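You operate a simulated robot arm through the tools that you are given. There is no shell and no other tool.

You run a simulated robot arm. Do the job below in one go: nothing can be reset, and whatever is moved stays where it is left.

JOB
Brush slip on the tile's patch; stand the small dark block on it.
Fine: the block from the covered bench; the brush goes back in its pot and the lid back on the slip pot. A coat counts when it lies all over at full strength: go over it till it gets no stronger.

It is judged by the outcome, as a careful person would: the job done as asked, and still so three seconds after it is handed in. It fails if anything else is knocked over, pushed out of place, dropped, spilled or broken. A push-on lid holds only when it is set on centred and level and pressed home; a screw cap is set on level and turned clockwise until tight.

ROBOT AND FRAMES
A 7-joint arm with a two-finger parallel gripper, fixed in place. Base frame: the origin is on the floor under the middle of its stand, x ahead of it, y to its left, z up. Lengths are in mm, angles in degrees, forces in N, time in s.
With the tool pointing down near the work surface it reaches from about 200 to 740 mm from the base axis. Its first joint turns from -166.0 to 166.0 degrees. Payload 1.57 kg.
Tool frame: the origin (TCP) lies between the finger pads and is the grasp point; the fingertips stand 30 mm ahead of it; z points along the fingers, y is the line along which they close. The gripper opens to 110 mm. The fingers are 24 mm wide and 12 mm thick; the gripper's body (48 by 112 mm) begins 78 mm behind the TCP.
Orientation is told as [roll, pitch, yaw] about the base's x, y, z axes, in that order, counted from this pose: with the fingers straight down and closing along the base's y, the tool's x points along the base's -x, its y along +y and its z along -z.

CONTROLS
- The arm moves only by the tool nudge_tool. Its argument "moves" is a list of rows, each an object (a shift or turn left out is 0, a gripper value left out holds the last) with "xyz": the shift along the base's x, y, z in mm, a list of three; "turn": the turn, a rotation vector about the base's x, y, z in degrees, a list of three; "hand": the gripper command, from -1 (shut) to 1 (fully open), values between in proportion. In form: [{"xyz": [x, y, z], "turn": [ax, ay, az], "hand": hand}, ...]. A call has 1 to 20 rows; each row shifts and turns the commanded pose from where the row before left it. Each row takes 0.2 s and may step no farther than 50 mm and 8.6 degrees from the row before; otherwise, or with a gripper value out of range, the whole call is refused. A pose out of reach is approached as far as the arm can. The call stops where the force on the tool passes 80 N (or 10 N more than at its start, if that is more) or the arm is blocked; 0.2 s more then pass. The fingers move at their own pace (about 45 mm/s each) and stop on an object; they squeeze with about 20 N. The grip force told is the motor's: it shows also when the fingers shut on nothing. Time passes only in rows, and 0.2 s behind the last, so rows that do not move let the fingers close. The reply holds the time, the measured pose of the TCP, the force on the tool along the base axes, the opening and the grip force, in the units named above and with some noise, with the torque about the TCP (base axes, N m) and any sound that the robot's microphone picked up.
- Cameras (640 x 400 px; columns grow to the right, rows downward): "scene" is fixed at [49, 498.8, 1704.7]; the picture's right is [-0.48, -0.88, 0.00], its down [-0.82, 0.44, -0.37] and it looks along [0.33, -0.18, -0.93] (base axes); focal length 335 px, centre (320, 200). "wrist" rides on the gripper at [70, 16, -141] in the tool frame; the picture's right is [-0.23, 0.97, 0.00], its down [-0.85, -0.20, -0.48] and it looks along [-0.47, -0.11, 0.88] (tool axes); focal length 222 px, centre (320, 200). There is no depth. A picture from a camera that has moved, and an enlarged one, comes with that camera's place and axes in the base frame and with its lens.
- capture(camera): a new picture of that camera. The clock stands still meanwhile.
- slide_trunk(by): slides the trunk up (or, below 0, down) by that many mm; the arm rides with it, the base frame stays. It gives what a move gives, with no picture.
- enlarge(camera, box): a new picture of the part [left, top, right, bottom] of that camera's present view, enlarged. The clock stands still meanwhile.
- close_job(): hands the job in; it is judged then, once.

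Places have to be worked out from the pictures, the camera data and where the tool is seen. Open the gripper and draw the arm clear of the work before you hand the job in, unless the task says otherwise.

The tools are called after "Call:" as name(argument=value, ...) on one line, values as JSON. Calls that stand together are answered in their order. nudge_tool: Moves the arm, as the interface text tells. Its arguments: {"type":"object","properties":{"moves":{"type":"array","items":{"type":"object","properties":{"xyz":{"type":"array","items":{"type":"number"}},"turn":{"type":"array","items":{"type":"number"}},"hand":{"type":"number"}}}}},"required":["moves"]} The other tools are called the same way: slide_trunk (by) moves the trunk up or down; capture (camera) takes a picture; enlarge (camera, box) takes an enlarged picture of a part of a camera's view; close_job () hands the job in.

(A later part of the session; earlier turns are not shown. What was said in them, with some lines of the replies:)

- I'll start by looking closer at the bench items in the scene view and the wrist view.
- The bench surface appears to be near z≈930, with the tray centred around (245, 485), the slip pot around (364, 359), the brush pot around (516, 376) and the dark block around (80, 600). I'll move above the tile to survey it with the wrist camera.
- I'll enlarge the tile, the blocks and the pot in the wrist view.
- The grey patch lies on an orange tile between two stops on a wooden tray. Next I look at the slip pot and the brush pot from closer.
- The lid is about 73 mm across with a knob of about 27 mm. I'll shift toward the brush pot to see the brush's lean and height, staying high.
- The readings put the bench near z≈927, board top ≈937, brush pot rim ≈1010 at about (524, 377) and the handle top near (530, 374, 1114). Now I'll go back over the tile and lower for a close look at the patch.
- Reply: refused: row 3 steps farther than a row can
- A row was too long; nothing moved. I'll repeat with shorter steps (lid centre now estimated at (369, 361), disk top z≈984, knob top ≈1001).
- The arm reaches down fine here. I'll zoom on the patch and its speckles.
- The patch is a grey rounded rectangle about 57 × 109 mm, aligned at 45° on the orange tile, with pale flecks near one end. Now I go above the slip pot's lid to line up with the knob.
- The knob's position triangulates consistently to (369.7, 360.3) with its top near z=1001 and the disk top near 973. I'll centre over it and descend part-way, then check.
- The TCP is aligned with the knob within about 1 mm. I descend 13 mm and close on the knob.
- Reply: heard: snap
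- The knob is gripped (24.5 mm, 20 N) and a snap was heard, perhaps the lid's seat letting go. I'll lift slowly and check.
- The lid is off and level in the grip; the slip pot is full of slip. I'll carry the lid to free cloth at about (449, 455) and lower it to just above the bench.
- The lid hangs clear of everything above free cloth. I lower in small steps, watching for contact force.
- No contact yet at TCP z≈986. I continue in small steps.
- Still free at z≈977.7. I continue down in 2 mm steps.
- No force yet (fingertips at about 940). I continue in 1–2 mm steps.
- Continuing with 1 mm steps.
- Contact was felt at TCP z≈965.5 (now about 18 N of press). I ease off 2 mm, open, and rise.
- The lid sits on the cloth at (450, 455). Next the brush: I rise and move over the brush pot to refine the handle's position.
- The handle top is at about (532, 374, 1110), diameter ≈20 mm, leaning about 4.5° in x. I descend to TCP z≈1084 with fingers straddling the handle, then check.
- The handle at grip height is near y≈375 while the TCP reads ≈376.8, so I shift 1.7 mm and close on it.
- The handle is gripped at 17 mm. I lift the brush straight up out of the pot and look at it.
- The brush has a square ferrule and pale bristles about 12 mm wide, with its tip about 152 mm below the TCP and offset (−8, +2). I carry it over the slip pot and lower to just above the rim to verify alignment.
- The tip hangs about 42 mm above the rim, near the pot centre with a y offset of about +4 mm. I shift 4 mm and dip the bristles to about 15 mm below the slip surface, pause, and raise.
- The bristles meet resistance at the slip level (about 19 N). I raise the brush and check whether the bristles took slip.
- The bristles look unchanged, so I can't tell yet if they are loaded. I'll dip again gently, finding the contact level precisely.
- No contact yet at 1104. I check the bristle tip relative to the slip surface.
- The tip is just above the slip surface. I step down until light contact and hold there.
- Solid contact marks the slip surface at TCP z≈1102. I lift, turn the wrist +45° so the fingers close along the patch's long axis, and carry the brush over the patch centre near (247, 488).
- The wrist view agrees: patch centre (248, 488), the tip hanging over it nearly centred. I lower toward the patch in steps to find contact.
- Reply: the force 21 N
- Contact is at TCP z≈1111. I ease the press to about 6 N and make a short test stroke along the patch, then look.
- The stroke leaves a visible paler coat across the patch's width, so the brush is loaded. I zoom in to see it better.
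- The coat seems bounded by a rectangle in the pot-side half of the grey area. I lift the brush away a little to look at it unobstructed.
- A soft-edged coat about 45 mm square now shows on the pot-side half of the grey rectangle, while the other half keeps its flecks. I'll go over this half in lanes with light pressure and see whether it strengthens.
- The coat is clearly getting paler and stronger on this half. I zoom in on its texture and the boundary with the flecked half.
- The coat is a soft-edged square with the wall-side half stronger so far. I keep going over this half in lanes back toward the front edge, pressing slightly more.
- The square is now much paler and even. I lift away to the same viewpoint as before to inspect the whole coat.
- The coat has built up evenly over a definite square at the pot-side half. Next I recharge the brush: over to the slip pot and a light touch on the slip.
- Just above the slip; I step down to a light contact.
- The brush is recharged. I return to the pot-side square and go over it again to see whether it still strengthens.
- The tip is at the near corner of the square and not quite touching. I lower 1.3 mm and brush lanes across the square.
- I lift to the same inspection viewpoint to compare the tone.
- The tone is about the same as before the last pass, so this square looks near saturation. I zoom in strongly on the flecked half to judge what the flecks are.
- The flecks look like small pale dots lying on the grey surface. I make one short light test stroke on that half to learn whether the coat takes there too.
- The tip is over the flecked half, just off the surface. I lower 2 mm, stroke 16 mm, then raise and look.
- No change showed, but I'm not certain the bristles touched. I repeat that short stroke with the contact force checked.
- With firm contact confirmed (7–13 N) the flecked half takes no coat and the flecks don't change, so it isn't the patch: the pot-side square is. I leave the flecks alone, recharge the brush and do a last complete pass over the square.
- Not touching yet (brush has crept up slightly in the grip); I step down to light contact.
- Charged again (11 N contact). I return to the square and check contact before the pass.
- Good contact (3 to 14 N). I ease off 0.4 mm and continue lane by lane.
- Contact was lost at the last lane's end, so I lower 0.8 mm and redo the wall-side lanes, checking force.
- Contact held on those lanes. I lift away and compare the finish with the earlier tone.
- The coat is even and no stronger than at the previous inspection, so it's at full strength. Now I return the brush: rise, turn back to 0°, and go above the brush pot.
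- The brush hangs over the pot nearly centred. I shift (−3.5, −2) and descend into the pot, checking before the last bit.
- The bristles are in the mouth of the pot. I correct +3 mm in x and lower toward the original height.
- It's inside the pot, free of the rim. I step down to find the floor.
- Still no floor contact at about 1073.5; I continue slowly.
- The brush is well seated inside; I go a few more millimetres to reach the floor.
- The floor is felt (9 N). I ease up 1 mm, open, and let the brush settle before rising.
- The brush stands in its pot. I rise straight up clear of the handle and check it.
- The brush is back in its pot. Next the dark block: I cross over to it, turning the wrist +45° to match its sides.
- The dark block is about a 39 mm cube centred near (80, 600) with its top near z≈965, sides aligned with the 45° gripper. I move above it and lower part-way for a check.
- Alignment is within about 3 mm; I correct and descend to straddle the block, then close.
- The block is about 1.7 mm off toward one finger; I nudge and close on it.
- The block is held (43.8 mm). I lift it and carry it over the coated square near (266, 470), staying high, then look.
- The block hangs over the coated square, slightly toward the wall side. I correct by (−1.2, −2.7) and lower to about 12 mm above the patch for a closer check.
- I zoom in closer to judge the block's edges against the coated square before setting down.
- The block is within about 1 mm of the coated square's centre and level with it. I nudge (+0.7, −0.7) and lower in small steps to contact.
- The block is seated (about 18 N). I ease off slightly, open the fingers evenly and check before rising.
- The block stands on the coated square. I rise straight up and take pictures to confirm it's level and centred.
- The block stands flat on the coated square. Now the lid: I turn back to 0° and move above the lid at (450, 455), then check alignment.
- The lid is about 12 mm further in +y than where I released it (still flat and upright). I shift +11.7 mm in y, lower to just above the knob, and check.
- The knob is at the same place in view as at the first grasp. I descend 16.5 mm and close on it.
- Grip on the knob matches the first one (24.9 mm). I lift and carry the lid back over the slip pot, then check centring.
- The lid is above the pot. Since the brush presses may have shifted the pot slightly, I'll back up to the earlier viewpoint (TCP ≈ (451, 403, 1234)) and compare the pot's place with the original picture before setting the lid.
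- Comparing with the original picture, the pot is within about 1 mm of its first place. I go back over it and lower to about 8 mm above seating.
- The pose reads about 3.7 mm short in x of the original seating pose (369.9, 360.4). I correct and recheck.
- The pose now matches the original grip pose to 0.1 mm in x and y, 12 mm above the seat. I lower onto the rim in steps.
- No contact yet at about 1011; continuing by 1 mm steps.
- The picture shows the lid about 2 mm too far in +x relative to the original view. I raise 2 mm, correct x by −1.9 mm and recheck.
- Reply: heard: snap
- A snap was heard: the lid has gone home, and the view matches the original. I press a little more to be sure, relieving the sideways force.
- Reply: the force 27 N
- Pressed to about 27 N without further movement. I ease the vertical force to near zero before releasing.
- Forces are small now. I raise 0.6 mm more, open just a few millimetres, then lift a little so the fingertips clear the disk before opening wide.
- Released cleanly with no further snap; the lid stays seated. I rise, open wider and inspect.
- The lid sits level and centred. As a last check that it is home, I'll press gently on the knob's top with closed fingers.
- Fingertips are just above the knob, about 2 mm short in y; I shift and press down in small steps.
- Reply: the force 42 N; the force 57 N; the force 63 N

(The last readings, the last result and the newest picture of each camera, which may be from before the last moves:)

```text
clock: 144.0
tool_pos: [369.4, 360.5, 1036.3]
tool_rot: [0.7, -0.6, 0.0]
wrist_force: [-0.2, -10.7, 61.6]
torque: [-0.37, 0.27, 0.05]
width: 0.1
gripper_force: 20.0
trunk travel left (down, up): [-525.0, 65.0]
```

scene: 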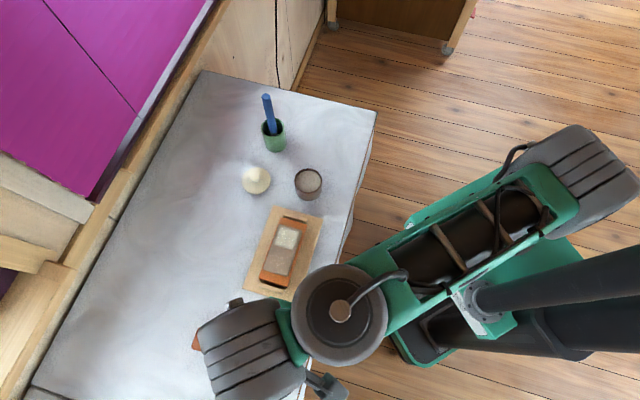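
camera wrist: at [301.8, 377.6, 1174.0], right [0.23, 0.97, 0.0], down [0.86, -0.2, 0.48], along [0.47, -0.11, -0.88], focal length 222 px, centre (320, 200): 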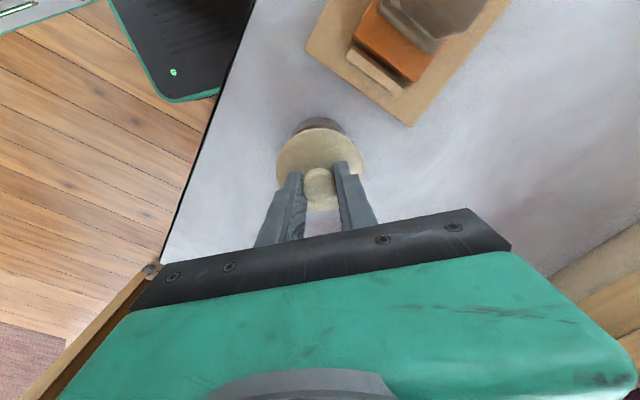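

Pressed at up to 60 N with no movement or new snap: the lid is home. I release upward and inspect the whole scene.

Call:
nudge_tool(moves=[{"xyz": [0, 0, 4], "hand": -1}, {"xyz": [0, 0, 10]}, {"xyz": [0, 0, 40]}, {"xyz": [0, 0, 45]}, {"xyz": [0, 0, 45], "hand": 1}, {"xyz": [-30, -40, 0]}, {"xyz": [-30, -40, 0]}, {"xyz": [-30, -40, 0]}, {"xyz": [0, -40, 0]}, {"xyz": [0, -40, 0]}, {"xyz": [0, 0, 0]}])

Call:
capture(camera="scene")

Call:
capture(camera="wrist")

Call:
enlarge(camera="scene", box=[236, 80, 364, 160])

Call:
enlarge(camera="scene", box=[236, 150, 364, 230])

Call:
enlarge(camera="scene", box=[236, 190, 332, 250])

```text
clock: 146.4
tool_pos: [280.8, 164.2, 1171.9]
tool_rot: [0.0, -0.1, 0.0]
wrist_force: [-0.4, -0.4, 0.5]
torque: [-0.02, -0.05, 0.0]
width: 109.9
gripper_force: 0.1
trunk travel left (down, up): [-525.0, 65.0]
```

```text
taken
```

scene: 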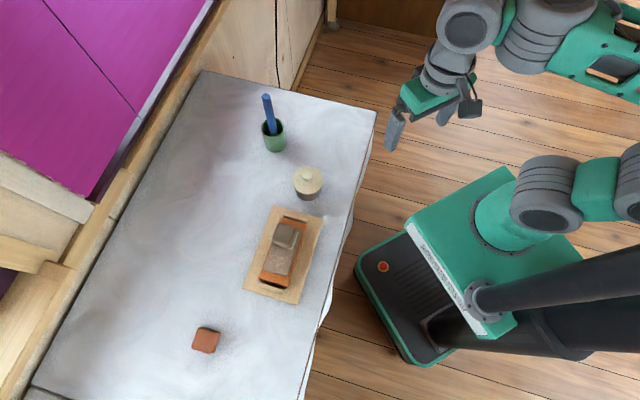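

```text
taken
camera wrist: at [211.5, 180.4, 1314.7], right [0.23, 0.97, 0.0], down [0.85, -0.2, 0.48], along [0.47, -0.11, -0.88], focal length 222 px, centre (320, 200)
```

wrist: 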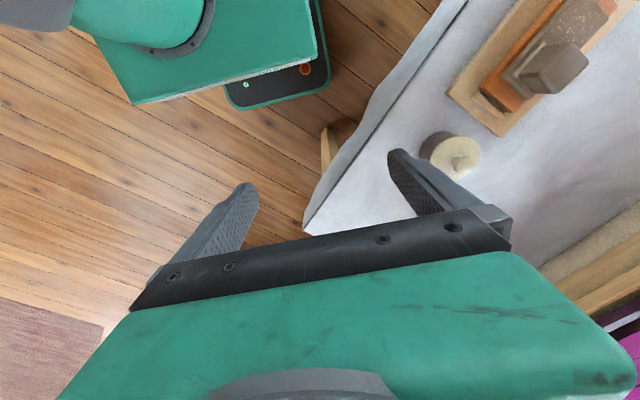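

```text
5.00 times, centred on (300, 120) of scene
camera zoom: at [49.0, 498.8, 1704.7], right [-0.48, -0.88, 0.0], down [-0.82, 0.44, -0.37], along [0.33, -0.18, -0.93], focal length 1674 px, centre (420, 600)
```

zoom: 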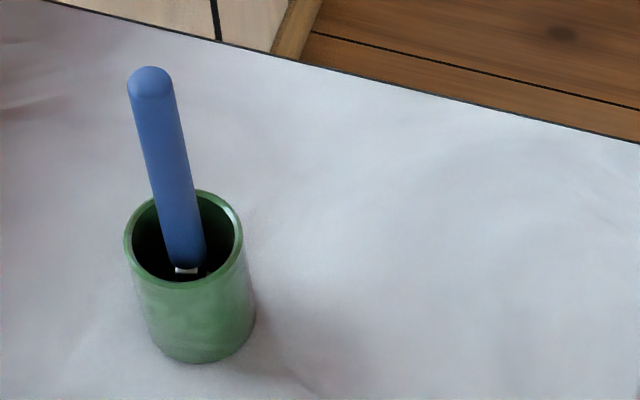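

```text
5.00 times, centred on (300, 190) of scene
camera zoom: at [49.0, 498.8, 1704.7], right [-0.48, -0.88, 0.0], down [-0.82, 0.44, -0.37], along [0.33, -0.18, -0.93], focal length 1674 px, centre (420, 250)
```

zoom: 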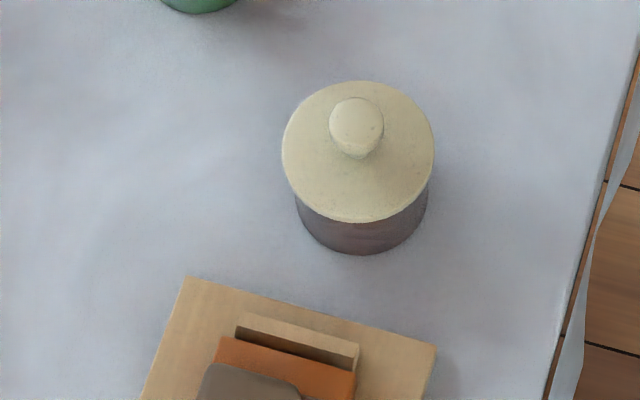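

```text
6.67 times, centred on (284, 220) of scene
camera zoom: at [49.0, 498.8, 1704.7], right [-0.48, -0.88, 0.0], down [-0.82, 0.44, -0.37], along [0.33, -0.18, -0.93], focal length 2232 px, centre (560, 67)
```

zoom: 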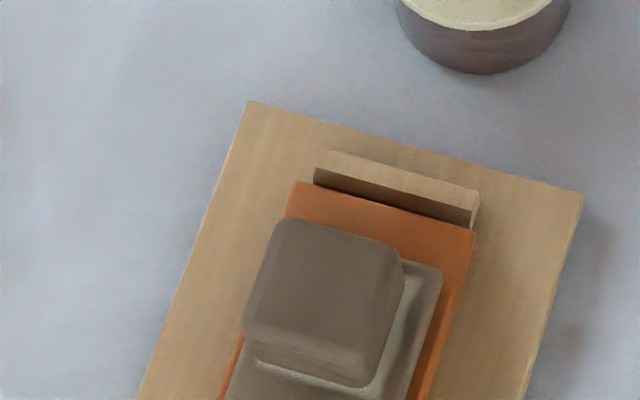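

Everything appears in place. I take one closer side look at the block and lid from the wrist camera before handing in.

Call:
enlarge(camera="wrist", box=[480, 10, 608, 90])

Call:
enlarge(camera="wrist", box=[390, 100, 518, 180])

```text
5.00 times, centred on (544, 50) of wrist
camera zoom: at [211.5, 180.4, 1314.7], right [0.23, 0.97, 0.0], down [0.85, -0.2, 0.48], along [0.47, -0.11, -0.88], focal length 1111 px, centre (-800, 950)
```

zoom: 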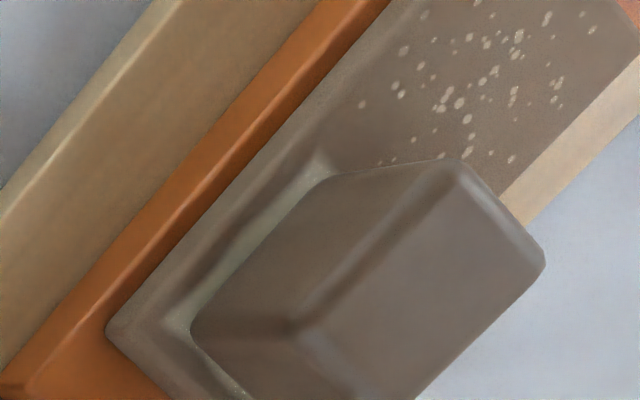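

```text
5.00 times, centred on (454, 140) of wrist
camera zoom: at [211.5, 180.4, 1314.7], right [0.23, 0.97, 0.0], down [0.85, -0.2, 0.48], along [0.47, -0.11, -0.88], focal length 1111 px, centre (-350, 500)
```

zoom: 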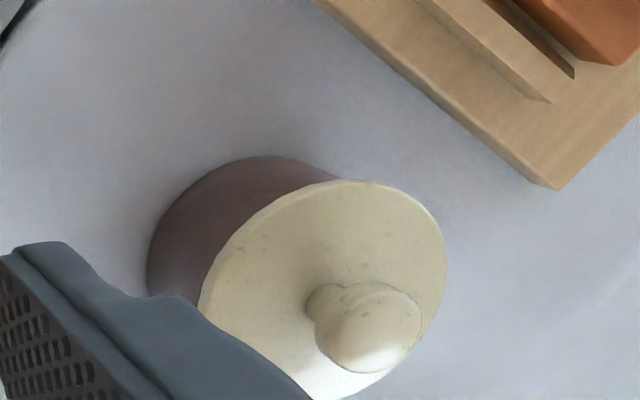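

The block stands level on the coated square, the lid is seated level, the brush is in its pot, and the open gripper is clear of the bench. I hand the job in.

Call:
close_job()

```text
The job is handed in.
```

I brushed slip on the tile's patch, stood the small dark block on it, and handed the job in. I haven't been told how it was judged.

- **Coat:** The slip only takes on a square about 45 mm across, in the half of the grey area nearest the slip pot. I treated that square as the patch. I went over it until two inspections in a row showed no change, and it was even all over. Two short test strokes on the flecked half left no coat and didn't change the flecks.
- **Block:** I took the grey-brown block, not the larger terracotta one. It stands flat on the coated square. My estimate puts it about 3 mm off centre, toward the wall. The block is almost the size of the square, so a narrow strip of slip shows on the front edge and the block overhangs slightly on the wall side.
- **Brush:** It is back in its pot, resting on the bottom.
- **Lid:** It went back on with a snap. Pressing the knob afterwards, up to about 60 N, moved nothing further. When I first set it down, it slid about 12 mm on the cloth but stayed flat. The last pictures show it level and centred on the pot.

Nothing was knocked over or spilled, and the slip pot is within about 1 mm of where it started. The arm is clear of the bench with the gripper open.
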